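You operate a simulated robot arm through the tools that you are given. There is no shell and no other tool. Be economical: measure what you need, move in short steps, check, and stop when the job is done.

You run a simulated robot arm. Do the job below in one go: nothing can be reset, and whatever is moved stays where it is left.

TASK
Take the short blue hose from the top of the dark table and leave it on top of the grey coil there.

The check looks at the end state, three seconds after you hand in, the way a careful person would. Anything else that was tipped, shoved, dropped, spilled or broken makes it a failure.

THE ROBOT
A 7-joint arm with a two-finger parallel gripper, fixed in place. Base frame: the origin is at the foot of the arm, x ahead of it, y to its left, z up; the work surface is at about z = 0. Readings come in m, rad, newtons and seconds.
With the tool pointing down near the work surface it reaches from about 0.24 to 0.62 m from the base axis. Its first joint turns from -1.152 to 1.152 rad. Payload 2.6 kg.
The tool frame sits at the grasp point between the pads (the TCP): z along the fingers, y along the line on which they close. The tips reach 0.03 m beyond it. Largest opening 0.094 m; finger width 0.028, thickness 0.01; the body of the gripper, 0.05 by 0.096 m, starts 0.055 m behind the TCP.
Orientation is that of the tool frame in the base frame, as [roll, pitch, yaw] about the fixed x, y, z axes, in that order (R = Rz(yaw) Ry(pitch) Rx(roll)). With the fingers straight down and closing along the base's y, the tool's x points along the base's -x, its y along +y and its z along -z.

THE INTERFACE
- The arm moves only by the tool send_rows. Its argument "commands" is a list of rows, each a list of 6 numbers: the shift along the base's x, y, z in m, then the turn, a rotation vector about the base's x, y, z in rad. In form: [[x, y, z, ax, ay, az], ...]. A call has 1 to 12 rows; each row is the pose to reach, as a shift and turn from the pose commanded when the call began. "fingers" is the gripper command, from -1 (shut) to 1 (fully open), values between in proportion, set as the call begins (left out, the last holds). A row lasts 0.2 s, in which the tool goes at most 0.05 m and 0.15 rad; a call with a longer step from one row to the next is refused whole, and so is a gripper value outside its range. Where a pose cannot be reached the arm comes as near as it can. A force on the tool above 40 N (or 10 N above the force at the start of the call, whichever is more), or a blocked arm, ends the call early, and 0.2 s more pass. The fingers move at their own pace (about 0.072 m/s each) and stop on an object; they squeeze with about 37 N. The grip force told is the motor's: it shows also when the fingers shut on nothing. Time passes only in rows, and 0.2 s behind the last, so rows that repeat a pose let the fingers close. It gives the time, the measured TCP pose, the force on the tool (base axes), the opening and the grip force at its end, in the units of the frame above (readings bear some noise), and new pictures: "show" is both (left out), scene, wrist or none.
- Cameras (640 x 400 px; columns grow to the right, rows downward): "scene" is fixed at [0.0599, 0.4698, 0.5531]; the picture's right is [-0.38, -0.92, 0.00], its down [-0.61, 0.25, -0.75] and it looks along [0.69, -0.29, -0.66] (base axes); focal length 373 px, centre (320, 200). "wrist" rides on the gripper at [-0.037, 0, -0.058] in the tool frame; the picture's right is [0.00, -1.00, 0.00], its down [0.97, 0.00, -0.24] and it looks along [0.24, 0.00, 0.97] (tool axes); focal length 218 px, centre (320, 200). There is no depth. A picture from a camera that has moved, and an enlarged one, comes with that camera's place and axes in the base frame and with its lens.
- zoom(camera, box): a new picture of the part [left, top, right, bottom] of that camera's present view, enlarged. It takes no simulated time.
- sign_off(): hands the job in; it is judged then, once.

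Work in short steps. Places have to be worked out from the pictures, the camera data and where the tool is seen: move nearer, look again, correct. Check each grasp and each placing, and mend what went wrong. You have 90 turns and 150 pictures in all, those below and enlarged ones among them. Open the gripper and draw the arm clear of the work before you hand the job in, unless the task says otherwise; then end with one line.

The tools are called after "Emit:" by a JSON object that holds its "op" and its "data". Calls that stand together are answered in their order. send_rows: Moves the arm, as the interface text tells. Its arguments: {"type":"object","properties":{"commands":{"type":"array"},"fingers":{"type":"number"},"show":{"type":"string","enum":["both","scene","wrist","none"]}},"required":["commands"]} The other tools are called the same way: zoom (camera, box) takes an enlarged picture of a part of a camera's view; sign_off () hands the job in.

At the start:

```text
time: 0.0
eef_pos: [0.3409, 0.2557, 0.3009]
tool_rot: [-3.14, 0.0, 3.141]
wrist_force: [-1.0, 0.3, 0.2]
grip_width: 0.0941
finger_force: 0.0
```

scene: 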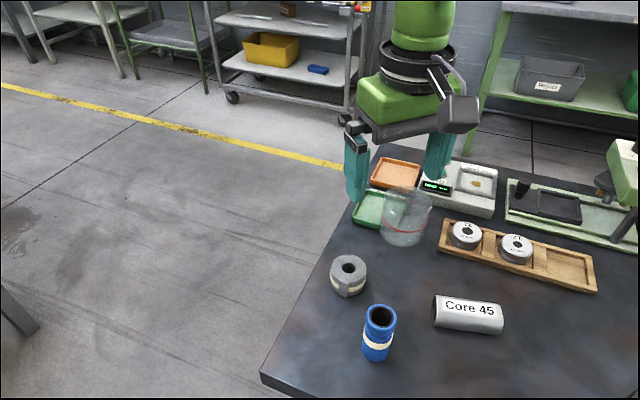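
wrist: 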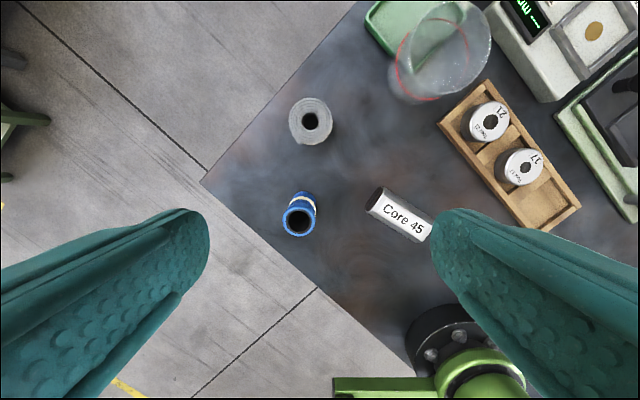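

The blue tube seems to stand upright at about (0.27, 0.285), and the grey coil at about (0.41, 0.27). I'll enlarge both to measure them.

Emit:
{"op": "zoom", "data": {"camera": "scene", "box": [310, 240, 430, 370]}}

Emit:
{"op": "zoom", "data": {"camera": "wrist", "box": [260, 80, 360, 250]}}

```text
3.08 times, centred on (370, 305) of scene
camera zoom: at [0.0599, 0.4698, 0.5531], right [-0.38, -0.92, 0.0], down [-0.61, 0.25, -0.75], along [0.69, -0.29, -0.66], focal length 1147 px, centre (166, -123)
```

zoom: 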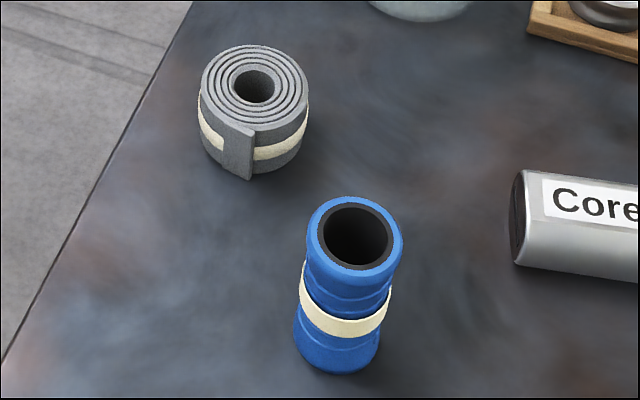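

```text
2.35 times, centred on (310, 165) of wrist
camera zoom: at [0.3782, 0.2559, 0.3583], right [0.0, -1.0, 0.0], down [-0.97, 0.0, 0.24], along [-0.24, 0.0, -0.97], focal length 514 px, centre (344, 282)
```

zoom: 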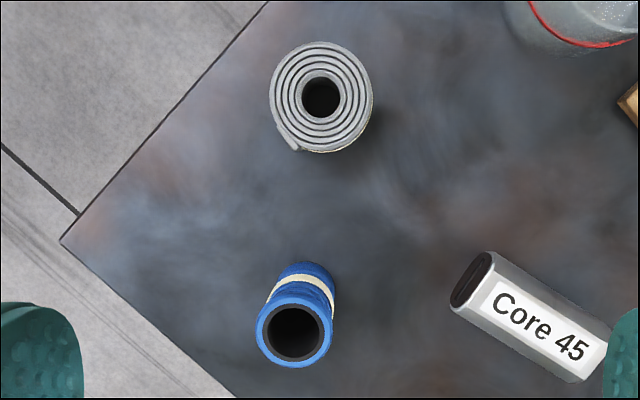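

The hose stands upright: centre about (0.282, 0.283), top about z 0.09, diameter about 0.044. The coil is at about (0.41, 0.269), top about z 0.05. I'll move above the hose, descend partway, and look again.

Emit:
{"op": "send_rows", "data": {"commands": [[-0.03, 0.014, 0, 0, 0, 0], [-0.058, 0.027, 0, 0, 0, 0], [-0.058, 0.027, -0.04, 0, 0, 0], [-0.058, 0.027, -0.08, 0, 0, 0], [-0.058, 0.027, -0.12, 0, 0, 0], [-0.058, 0.027, -0.13, 0, 0, 0], [-0.058, 0.027, -0.13, 0, 0, 0]], "fingers": 1}}

```text
time: 1.6
eef_pos: [0.2818, 0.2819, 0.1695]
tool_rot: [-3.141, 0.0, -3.141]
wrist_force: [0.1, 0.6, -0.2]
grip_width: 0.094
finger_force: 0.0
camera wrist: at [0.3191, 0.2817, 0.2284], right [0.0, -1.0, 0.0], down [-0.97, 0.0, 0.24], along [-0.24, 0.0, -0.97], focal length 218 px, centre (320, 200)
```

scene: 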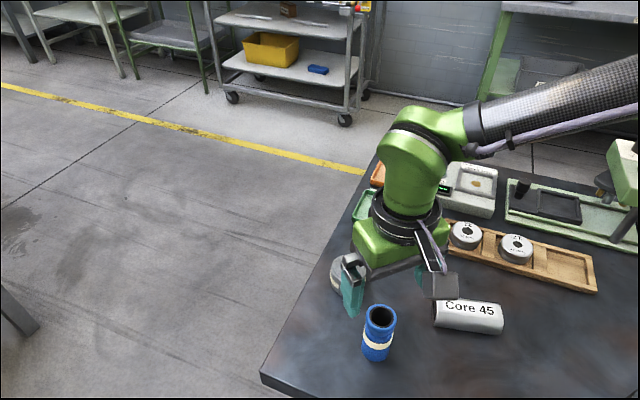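
wrist: 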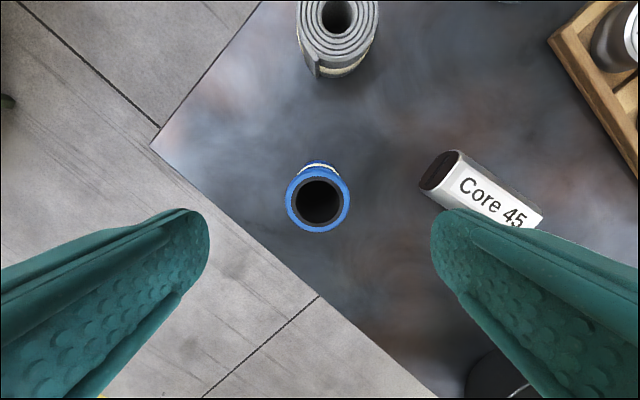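

The hose rim is centred between the fingers at about (0.285, 0.283), and Core 45 is clear of the right finger. I'll descend to TCP z≈0.06.

Emit:
{"op": "send_rows", "data": {"commands": [[0.002, 0.001, -0.03, 0, 0, 0], [0.002, 0.001, -0.06, 0, 0, 0], [0.002, 0.001, -0.085, 0, 0, 0], [0.002, 0.001, -0.107, 0, 0, 0], [0.002, 0.001, -0.107, 0, 0, 0]]}}

```text
time: 2.8
eef_pos: [0.2827, 0.2841, 0.062]
tool_rot: [-3.141, 0.001, -3.141]
wrist_force: [0.3, 0.0, 0.7]
grip_width: 0.0941
finger_force: 0.2
camera wrist: at [0.3212, 0.2843, 0.1205], right [0.0, -1.0, 0.0], down [-0.97, 0.0, 0.24], along [-0.24, 0.0, -0.97], focal length 218 px, centre (320, 200)
```

scene: 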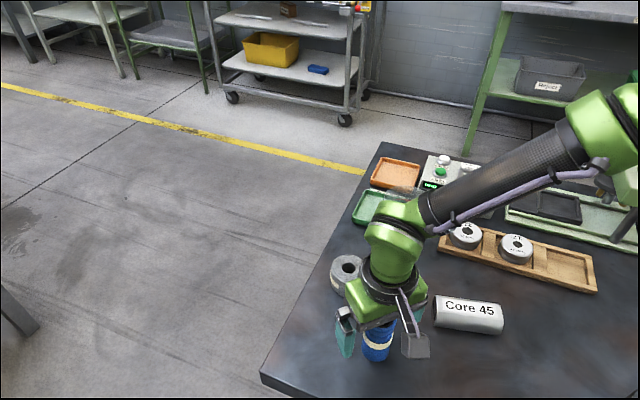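
wrist: 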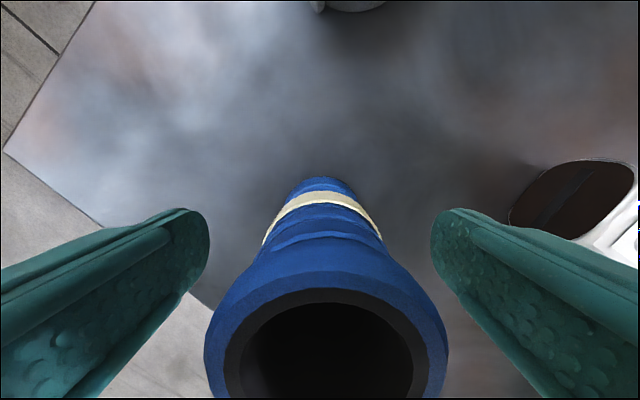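

The hose sits between the pads, top z≈0.09, nearly centred. I'll close the fingers.

Emit:
{"op": "send_rows", "data": {"commands": [[0.002, 0, 0, 0, 0, 0], [0.002, 0, 0, 0, 0, 0], [0.002, 0, 0, 0, 0, 0], [0.002, 0, 0, 0, 0, 0], [0.002, 0, 0, 0, 0, 0]], "fingers": -1}}

```text
time: 4.0
eef_pos: [0.2855, 0.2839, 0.0624]
tool_rot: [-3.141, 0.002, -3.141]
wrist_force: [1.7, -1.6, 0.6]
grip_width: 0.0452
finger_force: 37.0
camera wrist: at [0.3238, 0.2846, 0.121], right [0.0, -1.0, 0.0], down [-0.97, 0.0, 0.24], along [-0.24, 0.0, -0.97], focal length 218 px, centre (320, 200)
```

scene: 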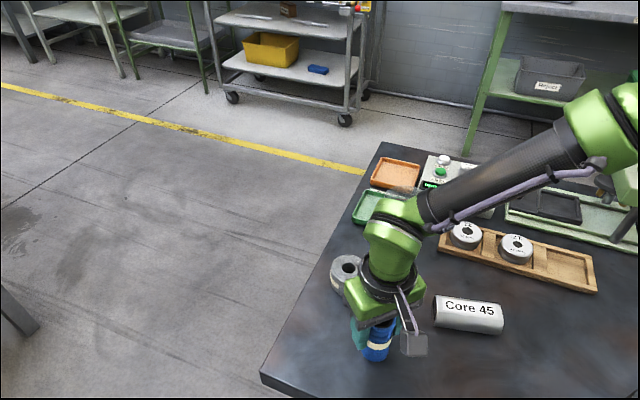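
wrist: 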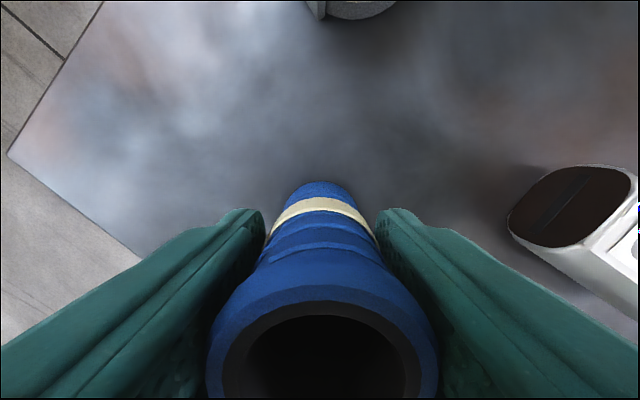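

The fingers hold the hose at 0.045 m width. I'll lift it 0.10 m straight up.

Emit:
{"op": "send_rows", "data": {"commands": [[0, 0, 0.02, 0, 0, 0], [0, 0, 0.05, 0, 0, 0], [0, 0, 0.08, 0, 0, 0], [0, 0, 0.1, 0, 0, 0], [0, 0, 0.1, 0, 0, 0]]}}

```text
time: 5.2
eef_pos: [0.2849, 0.2833, 0.1644]
tool_rot: [3.141, 0.0, -3.141]
wrist_force: [0.8, 0.3, -1.4]
grip_width: 0.0437
finger_force: 36.6
camera wrist: at [0.3228, 0.2839, 0.2234], right [0.0, -1.0, 0.0], down [-0.97, 0.0, 0.24], along [-0.24, 0.0, -0.97], focal length 218 px, centre (320, 200)
```

scene: 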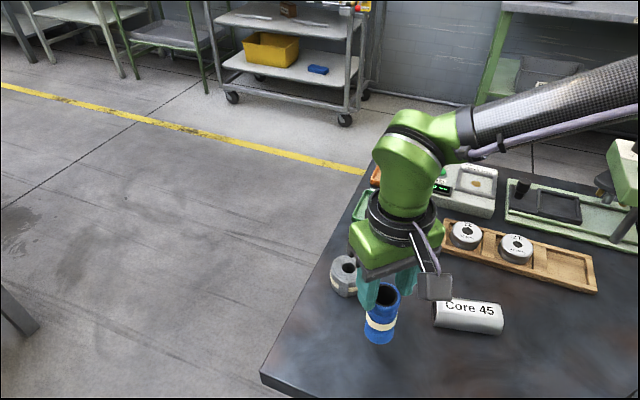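
wrist: 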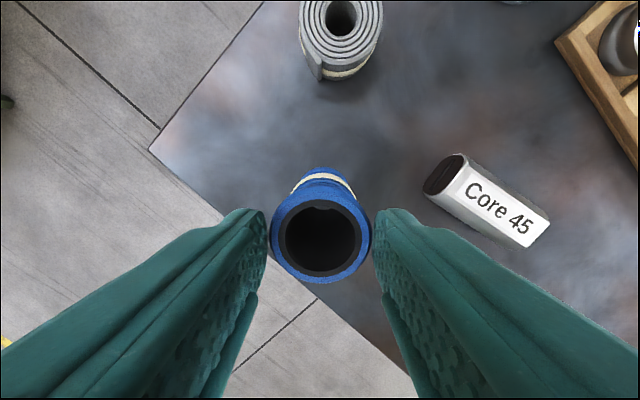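

The rim now looks about 0.025 m below the TCP instead of 0.03 m above it. The hose has slipped down in the grip and only the tips hold it, so I'll lower it to the table at once.

Emit:
{"op": "send_rows", "data": {"commands": [[0, 0, -0.02, 0, 0, 0], [0, 0, -0.035, 0, 0, 0], [0, 0, -0.045, 0, 0, 0], [0, 0, -0.05, 0, 0, 0]]}}

```text
time: 6.3
eef_pos: [0.287, 0.2844, 0.1166]
tool_rot: [3.136, 0.002, 3.136]
wrist_force: [-0.6, -1.8, 3.9]
grip_width: 0.0438
finger_force: 37.2
stopped in row 4: the force on the tool passed its limit (the readings are from after the stop); the commanded pose is now the measured one
camera wrist: at [0.3246, 0.284, 0.175], right [-0.01, -1.0, 0.0], down [-0.97, 0.0, 0.24], along [-0.24, 0.0, -0.97], focal length 218 px, centre (320, 200)
```

scene: 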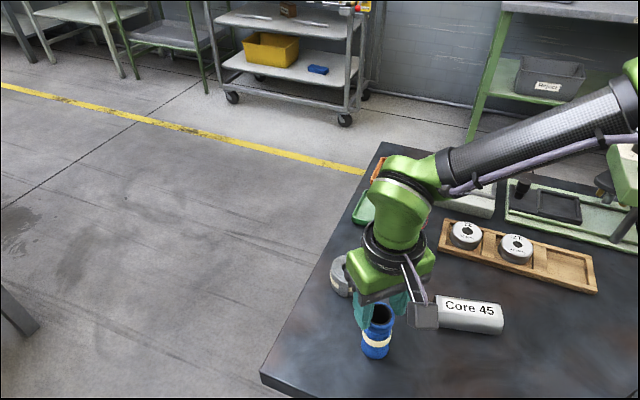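
wrist: 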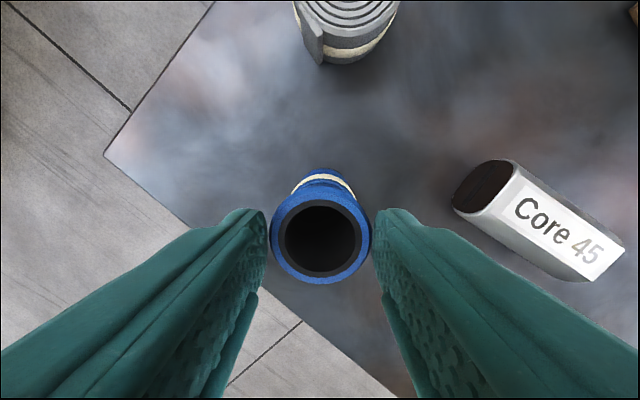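

The hose is back on the table and upright. The first grip was probably on the wider, slick cream band. I'll check the hose's state before regripping above the band.

Emit:
{"op": "zoom", "data": {"camera": "scene", "box": [330, 280, 430, 370]}}

Emit:
{"op": "zoom", "data": {"camera": "wrist", "box": [250, 150, 390, 300]}}

```text
4.44 times, centred on (380, 325) of scene
camera zoom: at [0.0599, 0.4698, 0.5531], right [-0.38, -0.92, 0.0], down [-0.61, 0.25, -0.75], along [0.69, -0.29, -0.66], focal length 1657 px, centre (53, -356)
```

zoom: 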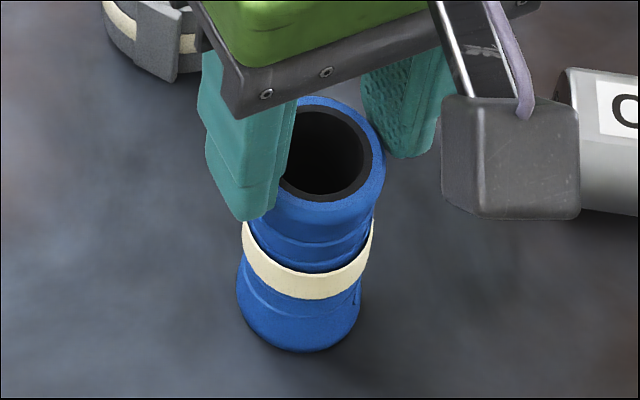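

```text
2.67 times, centred on (320, 225) of wrist
camera zoom: at [0.3246, 0.284, 0.175], right [-0.01, -1.0, 0.0], down [-0.97, 0.0, 0.24], along [-0.24, 0.0, -0.97], focal length 582 px, centre (320, 133)
```

zoom: 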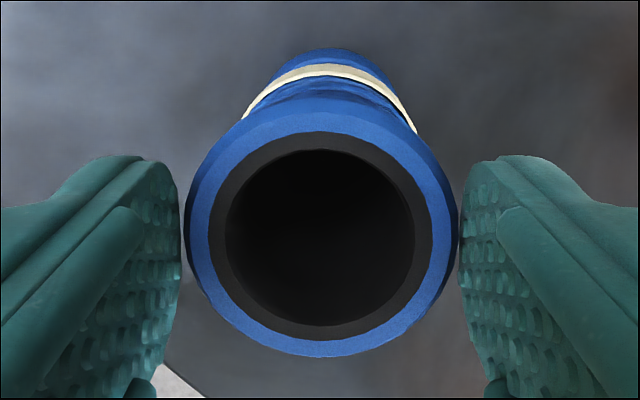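

The hose has a waist, with the band standing proud at z≈0.03–0.05. I'll open, lower so the tips end just above the band (TCP≈0.083), and close on the upper cuff only.

Emit:
{"op": "send_rows", "data": {"commands": [[0, 0, 0, 0.005, 0, -0.005], [0, 0, 0, 0.005, 0, -0.005], [-0.001, 0, -0.015, 0.005, 0, -0.005], [-0.001, 0, -0.033, 0.005, 0, -0.005], [-0.001, 0, -0.033, 0.005, 0, -0.005]], "fingers": 0.6, "show": "wrist"}}

Emit:
{"op": "send_rows", "data": {"commands": [[0, 0, 0, 0, 0, 0], [0, 0, 0, 0, 0, 0], [0, 0, 0, 0, 0, 0], [0, 0, 0, 0, 0, 0]], "fingers": -1}}

```text
time: 7.5
eef_pos: [0.286, 0.2844, 0.0828]
tool_rot: [3.136, 0.003, 3.131]
wrist_force: [-0.1, -0.5, 0.2]
grip_width: 0.0752
finger_force: 0.2
camera wrist: at [0.3237, 0.2839, 0.1402], right [-0.01, -1.0, -0.01], down [-0.97, 0.01, 0.24], along [-0.24, 0.01, -0.97], focal length 218 px, centre (320, 200)
```

wrist: 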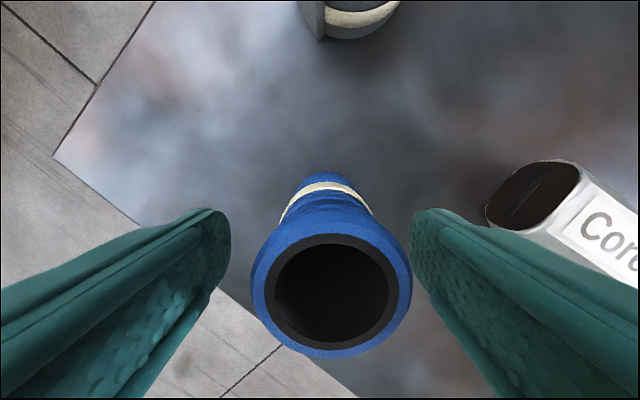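

```text
time: 8.5
eef_pos: [0.2864, 0.2839, 0.0817]
tool_rot: [3.133, 0.002, 3.132]
wrist_force: [0.6, -0.7, -0.5]
grip_width: 0.0442
finger_force: 37.1
camera wrist: at [0.3237, 0.284, 0.1404], right [-0.01, -1.0, -0.01], down [-0.97, 0.01, 0.24], along [-0.24, 0.01, -0.97], focal length 218 px, centre (320, 200)
```

scene: 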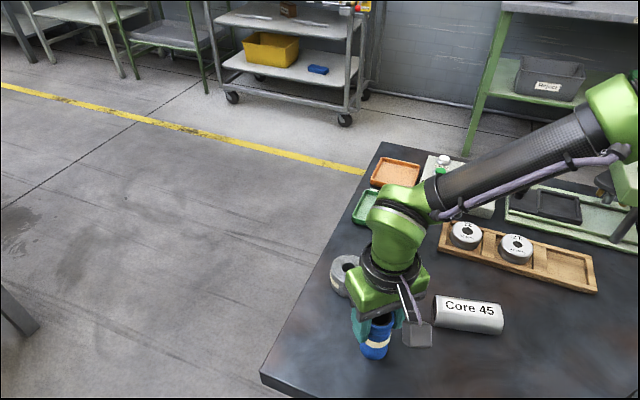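
wrist: 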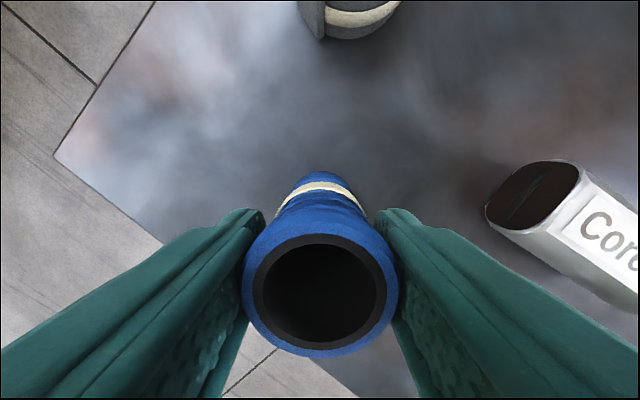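

The width is 0.044 and the grip is firm on the cuff. I'll lift slowly by 0.02 m and watch whether the rim moves against the pads.

Emit:
{"op": "send_rows", "data": {"commands": [[0, 0, 0.005, 0, 0, 0], [0, 0, 0.01, 0, 0, 0], [0, 0, 0.015, 0, 0, 0], [0, 0, 0.02, 0, 0, 0], [0, 0, 0.02, 0, 0, 0]]}}

```text
time: 9.7
eef_pos: [0.2858, 0.2828, 0.1032]
tool_rot: [3.134, 0.002, 3.131]
wrist_force: [-0.3, 0.0, -1.0]
grip_width: 0.0442
finger_force: 37.1
camera wrist: at [0.3228, 0.2837, 0.1625], right [-0.01, -1.0, -0.01], down [-0.97, 0.01, 0.24], along [-0.24, 0.01, -0.97], focal length 218 px, centre (320, 200)
```

scene: 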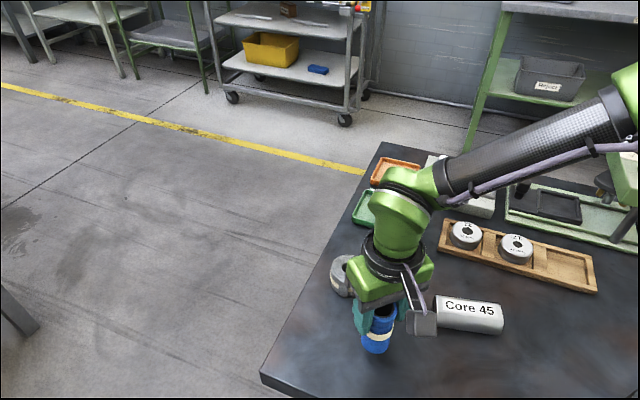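
wrist: 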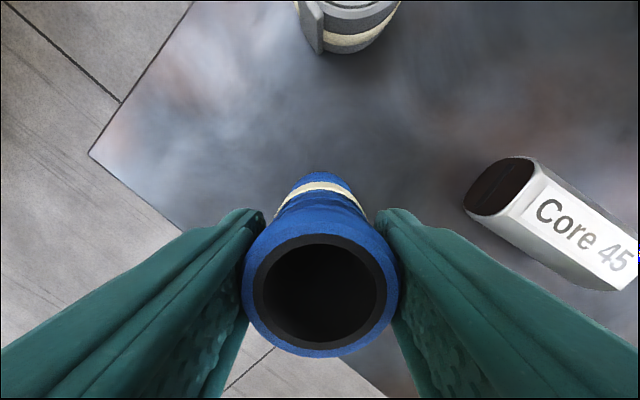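

No slip: the rim looks the same relative to the pads. I'll keep lifting at the same gentle rate until the hose bottom is about 0.08 m up.

Emit:
{"op": "send_rows", "data": {"commands": [[0, 0, 0.006, 0, 0, 0], [0, 0, 0.012, 0, 0, 0], [0, 0, 0.018, 0, 0, 0], [0, 0, 0.024, 0, 0, 0], [0, 0, 0.03, 0, 0, 0], [0, 0, 0.036, 0, 0, 0], [0, 0, 0.042, 0, 0, 0], [0, 0, 0.048, 0, 0, 0], [0, 0, 0.054, 0, 0, 0], [0, 0, 0.06, 0, 0, 0], [0, 0, 0.065, 0, 0, 0]]}}

```text
time: 12.1
eef_pos: [0.285, 0.2845, 0.1679]
tool_rot: [3.134, 0.002, 3.131]
wrist_force: [0.7, -0.4, -1.3]
grip_width: 0.0442
finger_force: 36.7
camera wrist: at [0.3237, 0.2834, 0.2262], right [-0.01, -1.0, -0.01], down [-0.97, 0.01, 0.24], along [-0.24, 0.01, -0.97], focal length 218 px, centre (320, 200)
```

scene: 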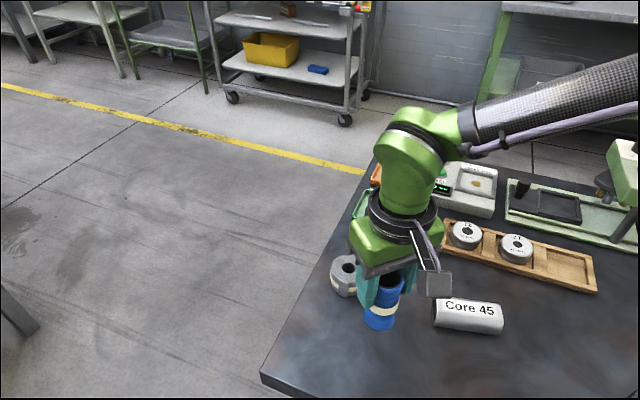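
wrist: 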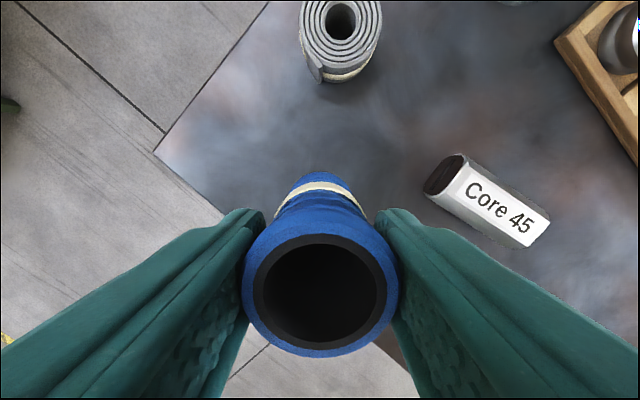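

The hose is held firmly, its bottom at z≈0.086. The coil recomputes to about (0.409, 0.270), so I'll carry the hose gently +0.125 in x and −0.014 in y at this height.

Emit:
{"op": "send_rows", "data": {"commands": [[0.008, -0.001, 0, 0, 0, 0], [0.02, -0.002, 0, 0, 0, 0], [0.034, -0.004, 0, 0, 0, 0], [0.048, -0.006, 0, 0, 0, 0], [0.062, -0.007, 0, 0, 0, 0], [0.076, -0.009, 0, 0, 0, 0], [0.09, -0.011, 0, 0, 0, 0], [0.104, -0.012, 0, 0, 0, 0], [0.116, -0.013, 0, 0, 0, 0], [0.1245, -0.014, 0, 0, 0, 0], [0.1245, -0.014, 0, 0, 0, 0]]}}

Emit:
{"op": "zoom", "data": {"camera": "scene", "box": [300, 220, 420, 320]}}

```text
time: 14.5
eef_pos: [0.4108, 0.2689, 0.1682]
tool_rot: [3.135, 0.004, 3.131]
wrist_force: [-0.1, -0.2, -1.6]
grip_width: 0.044
finger_force: 36.6
camera wrist: at [0.4482, 0.2687, 0.2264], right [-0.01, -1.0, -0.01], down [-0.97, 0.01, 0.24], along [-0.24, 0.01, -0.97], focal length 218 px, centre (320, 200)
```

scene: 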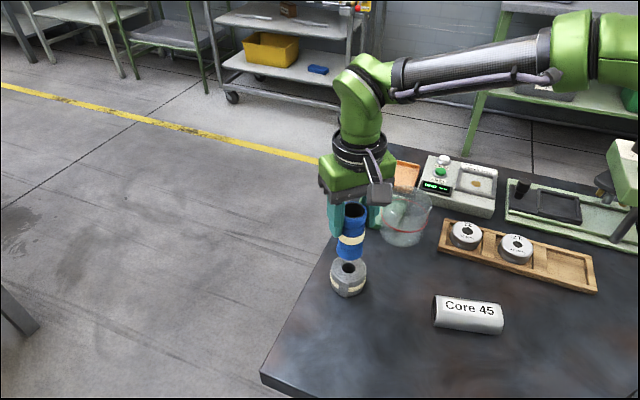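
wrist: 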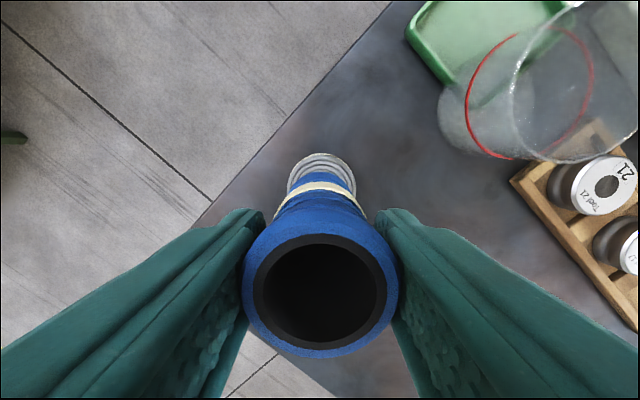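

```text
4.00 times, centred on (360, 270) of scene
camera zoom: at [0.0599, 0.4698, 0.5531], right [-0.38, -0.92, 0.0], down [-0.61, 0.25, -0.75], along [0.69, -0.29, -0.66], focal length 1491 px, centre (160, -80)
```

zoom: 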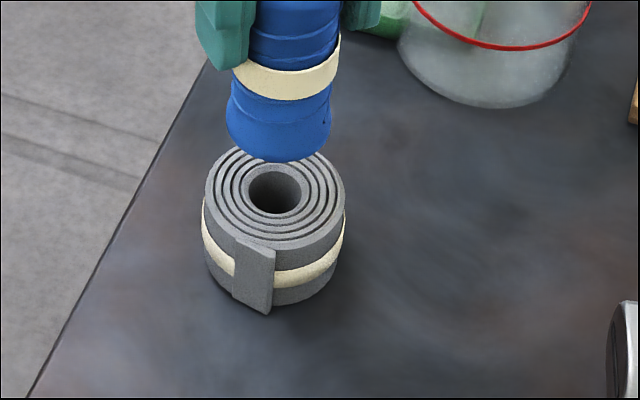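

The hose hangs right above the coil, well aligned in both views. I'll lower 0.028 m to just above the coil and check.

Emit:
{"op": "send_rows", "data": {"commands": [[0, 0, -0.006, 0, 0, 0], [0, 0, -0.012, 0, 0, 0], [0, 0, -0.018, 0, 0, 0], [0, 0, -0.024, 0, 0, 0], [0, 0, -0.028, 0, 0, 0], [0, 0, -0.028, 0, 0, 0]], "show": "wrist"}}

Emit:
{"op": "zoom", "data": {"camera": "scene", "box": [300, 220, 400, 310]}}

Emit:
{"op": "zoom", "data": {"camera": "wrist", "box": [260, 120, 380, 240]}}

```text
time: 15.9
eef_pos: [0.411, 0.27, 0.14]
tool_rot: [3.134, 0.002, 3.133]
wrist_force: [0.0, 0.6, -0.6]
grip_width: 0.0442
finger_force: 37.2
camera wrist: at [0.4482, 0.2696, 0.1985], right [-0.01, -1.0, -0.01], down [-0.97, 0.01, 0.24], along [-0.24, 0.01, -0.97], focal length 218 px, centre (320, 200)
```

wrist: 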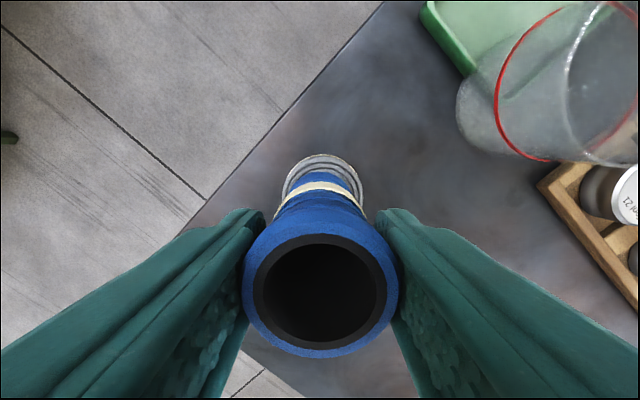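

```text
4.44 times, centred on (350, 265) of scene
camera zoom: at [0.0599, 0.4698, 0.5531], right [-0.38, -0.92, 0.0], down [-0.61, 0.25, -0.75], along [0.69, -0.29, -0.66], focal length 1657 px, centre (187, -89)
```

zoom: 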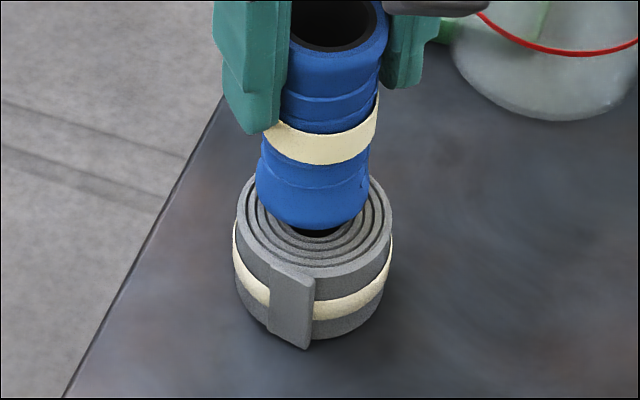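

```text
3.33 times, centred on (320, 180) of wrist
camera zoom: at [0.4482, 0.2696, 0.1985], right [-0.01, -1.0, -0.01], down [-0.97, 0.01, 0.24], along [-0.24, 0.01, -0.97], focal length 728 px, centre (320, 267)
```

zoom: 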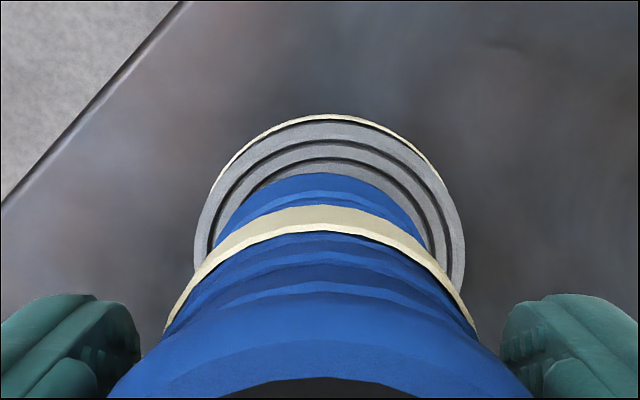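

In both views the hose bottom is centred on the coil to within a few mm. I'll creep down until contact.

Emit:
{"op": "send_rows", "data": {"commands": [[0, 0, -0.002, 0, 0, 0], [0, 0, -0.004, 0, 0, 0], [0, 0, -0.006, 0, 0, 0], [0, 0, -0.007, 0, 0, 0], [0, 0, -0.007, 0, 0, 0]], "show": "none"}}

Emit:
{"op": "zoom", "data": {"camera": "scene", "box": [300, 220, 400, 310]}}

```text
time: 17.1
eef_pos: [0.4107, 0.2699, 0.1331]
tool_rot: [3.135, 0.001, 3.132]
wrist_force: [0.6, -0.2, -1.0]
grip_width: 0.0439
finger_force: 37.2
```

```text
4.44 times, centred on (350, 265) of scene
camera zoom: at [0.0599, 0.4698, 0.5531], right [-0.38, -0.92, 0.0], down [-0.61, 0.25, -0.75], along [0.69, -0.29, -0.66], focal length 1657 px, centre (187, -89)
```

zoom: 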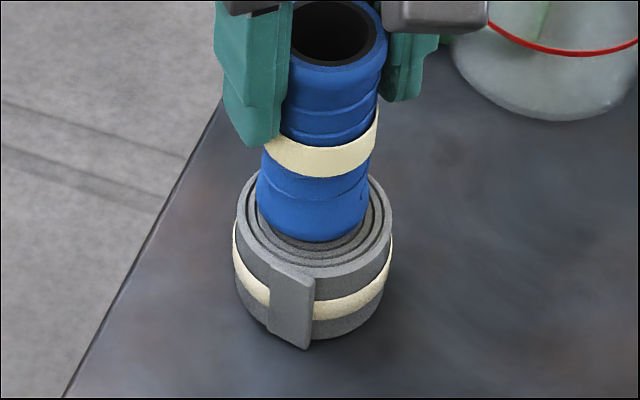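

There's no contact yet (about −1 N is just the hose's weight). I'll continue down in 1 mm steps.

Emit:
{"op": "send_rows", "data": {"commands": [[0, 0, -0.001, 0, 0, 0], [0, 0, -0.002, 0, 0, 0], [0, 0, -0.003, 0, 0, 0], [0, 0, -0.003, 0, 0, 0]], "show": "none"}}

Emit:
{"op": "send_rows", "data": {"commands": [[0, 0, -0.001, 0, 0, 0], [0, 0, -0.002, 0, 0, 0], [0, 0, -0.002, 0, 0, 0]], "show": "wrist"}}

Emit:
{"op": "zoom", "data": {"camera": "scene", "box": [300, 220, 400, 310]}}

```text
time: 18.1
eef_pos: [0.4093, 0.2709, 0.1301]
tool_rot: [3.134, 0.002, 3.131]
wrist_force: [-0.2, -0.5, -1.0]
grip_width: 0.0442
finger_force: 36.9
```

```text
time: 18.9
eef_pos: [0.4103, 0.2693, 0.1296]
tool_rot: [3.135, 0.001, 3.132]
wrist_force: [-1.0, 0.0, -0.5]
grip_width: 0.0439
finger_force: 36.7
camera wrist: at [0.4484, 0.2694, 0.1867], right [-0.01, -1.0, -0.01], down [-0.97, 0.01, 0.24], along [-0.24, 0.01, -0.97], focal length 218 px, centre (320, 200)
```

wrist: 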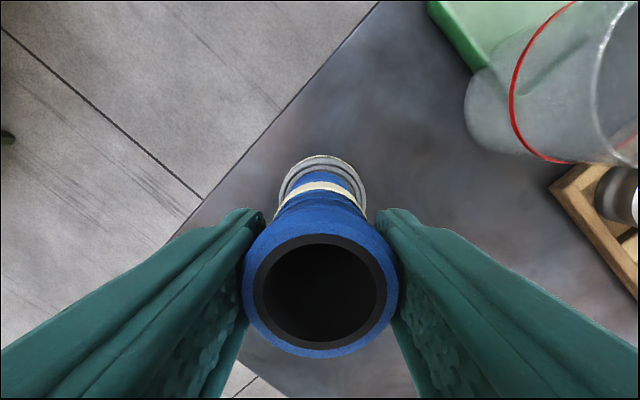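

```text
4.44 times, centred on (350, 265) of scene
camera zoom: at [0.0599, 0.4698, 0.5531], right [-0.38, -0.92, 0.0], down [-0.61, 0.25, -0.75], along [0.69, -0.29, -0.66], focal length 1657 px, centre (187, -89)
```

zoom: 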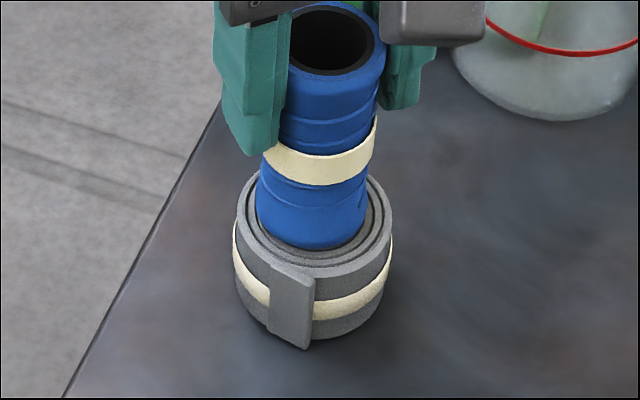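

Very close now, with no clear contact force. I'll go two small steps further.

Emit:
{"op": "send_rows", "data": {"commands": [[0, 0, -0.001, 0, 0, 0], [0, 0, -0.0015, 0, 0, 0], [0, 0, -0.0015, 0, 0, 0]], "show": "none"}}

Emit:
{"op": "send_rows", "data": {"commands": [[0, 0, -0.001, 0, 0, 0], [0, 0, -0.0015, 0, 0, 0], [0, 0, -0.0015, 0, 0, 0]], "show": "none"}}

Emit:
{"op": "zoom", "data": {"camera": "scene", "box": [300, 220, 400, 310]}}

```text
time: 19.7
eef_pos: [0.4111, 0.2704, 0.1275]
tool_rot: [3.133, 0.002, 3.132]
wrist_force: [1.0, -1.1, -0.2]
grip_width: 0.0441
finger_force: 37.3
```

```text
time: 20.5
eef_pos: [0.4108, 0.2698, 0.1263]
tool_rot: [3.134, 0.006, 3.129]
wrist_force: [-3.1, -4.1, 9.2]
grip_width: 0.0442
finger_force: 36.9
```

```text
4.44 times, centred on (350, 265) of scene
camera zoom: at [0.0598, 0.4698, 0.5531], right [-0.38, -0.92, 0.0], down [-0.61, 0.25, -0.75], along [0.69, -0.29, -0.66], focal length 1657 px, centre (187, -89)
```

zoom: 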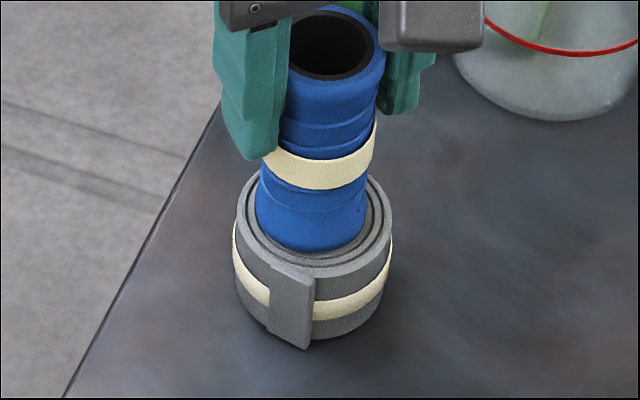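

Contact at about 9 N, with the hose upright on the coil. I'll ease up 0.7 mm to relieve the force, then open.

Emit:
{"op": "send_rows", "data": {"commands": [[0, 0, 0.0007, 0, 0, 0], [0, 0, 0.0007, 0, 0, 0]], "show": "none"}}

Emit:
{"op": "send_rows", "data": {"commands": [[0, 0, 0, 0, 0, 0], [0, 0, 0, 0, 0, 0], [0, 0, 0, 0, 0, 0]], "fingers": 0.6}}

Emit:
{"op": "zoom", "data": {"camera": "scene", "box": [300, 220, 400, 310]}}

```text
time: 21.1
eef_pos: [0.4104, 0.2695, 0.1263]
tool_rot: [3.134, 0.004, 3.131]
wrist_force: [-0.3, -3.5, 4.9]
grip_width: 0.0443
finger_force: 37.0
```

```text
time: 21.9
eef_pos: [0.4117, 0.2698, 0.1252]
tool_rot: [3.135, 0.001, 3.13]
wrist_force: [0.4, 0.1, 0.9]
grip_width: 0.0753
finger_force: 0.0
camera wrist: at [0.4483, 0.2699, 0.1845], right [-0.01, -1.0, -0.01], down [-0.97, 0.01, 0.24], along [-0.24, 0.01, -0.97], focal length 218 px, centre (320, 200)
```

scene: 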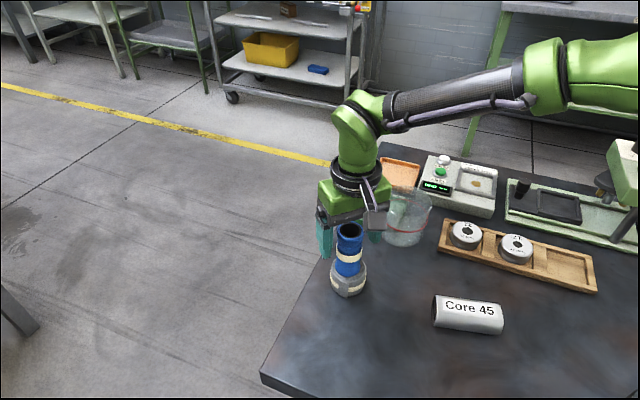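
wrist: 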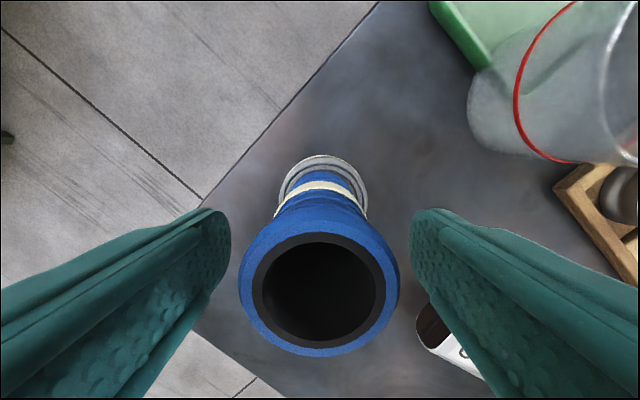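

```text
4.44 times, centred on (350, 265) of scene
camera zoom: at [0.0599, 0.4698, 0.5531], right [-0.38, -0.92, 0.0], down [-0.61, 0.25, -0.75], along [0.69, -0.29, -0.66], focal length 1657 px, centre (187, -89)
```

zoom: 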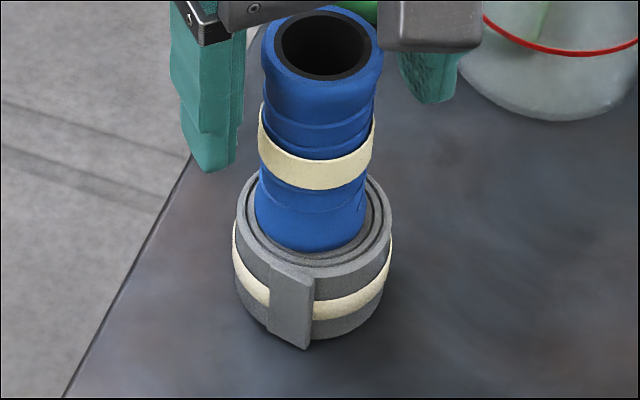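

The hose stands free on the coil with both fingers clear. I'll raise the arm straight up and check again.

Emit:
{"op": "send_rows", "data": {"commands": [[0, 0, 0.01, 0, 0, 0], [0, 0, 0.025, 0, 0, 0], [0, 0, 0.05, 0, 0, 0], [0, 0, 0.08, 0, 0, 0], [0, 0, 0.11, 0, 0, 0], [0, 0, 0.14, 0, 0, 0], [0, 0, 0.165, 0, 0, 0], [0, 0, 0.165, 0, 0, 0], [0, 0, 0.165, 0, 0, 0]]}}

Emit:
{"op": "zoom", "data": {"camera": "scene", "box": [300, 210, 400, 310]}}

```text
time: 23.9
eef_pos: [0.4118, 0.2697, 0.2917]
tool_rot: [3.135, 0.001, 3.13]
wrist_force: [-0.3, -0.6, -0.5]
grip_width: 0.0751
finger_force: 0.1
camera wrist: at [0.4491, 0.2689, 0.3501], right [-0.01, -1.0, -0.01], down [-0.97, 0.01, 0.24], along [-0.24, 0.01, -0.97], focal length 218 px, centre (320, 200)
```

scene: 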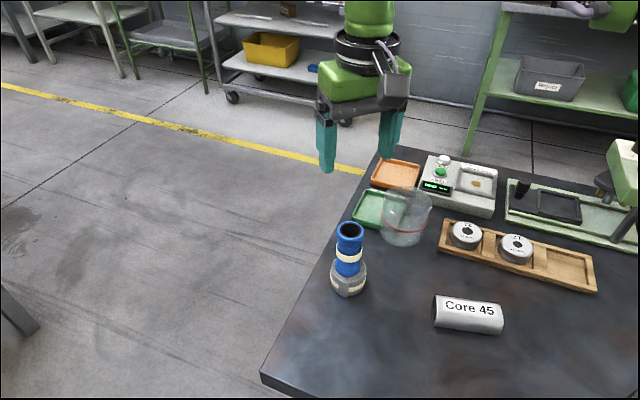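
wrist: 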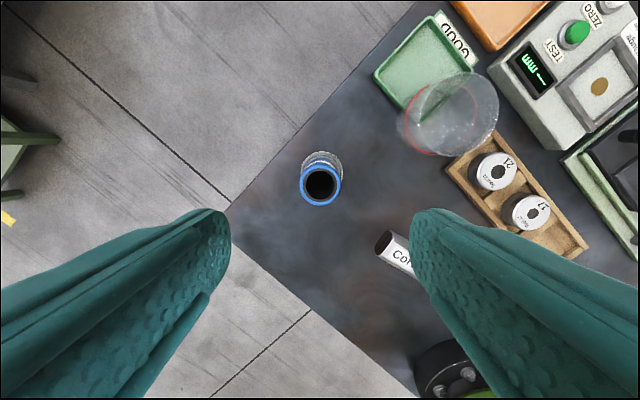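

```text
4.00 times, centred on (350, 260) of scene
camera zoom: at [0.0599, 0.4698, 0.5531], right [-0.38, -0.92, 0.0], down [-0.61, 0.25, -0.75], along [0.69, -0.29, -0.66], focal length 1491 px, centre (200, -40)
```

zoom: 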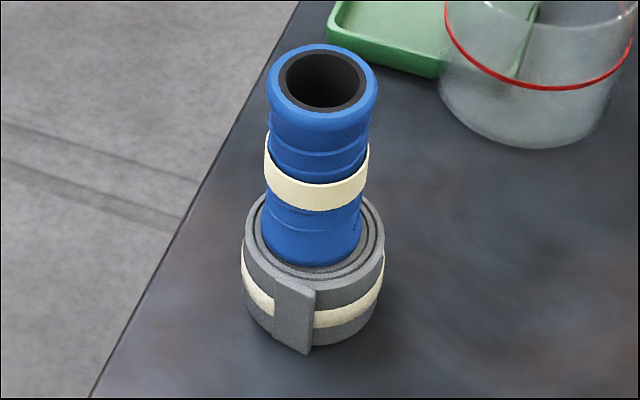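

The hose stands upright and steady on the coil, nothing else has moved, and the open gripper is well clear, so I'm handing in.

Emit:
{"op": "sign_off", "data": {}}

```text
The job is handed in.
```

The short blue hose is standing upright on top of the grey coil; it slipped in the first grip, so I set it back down and regripped it, and nothing else was moved.
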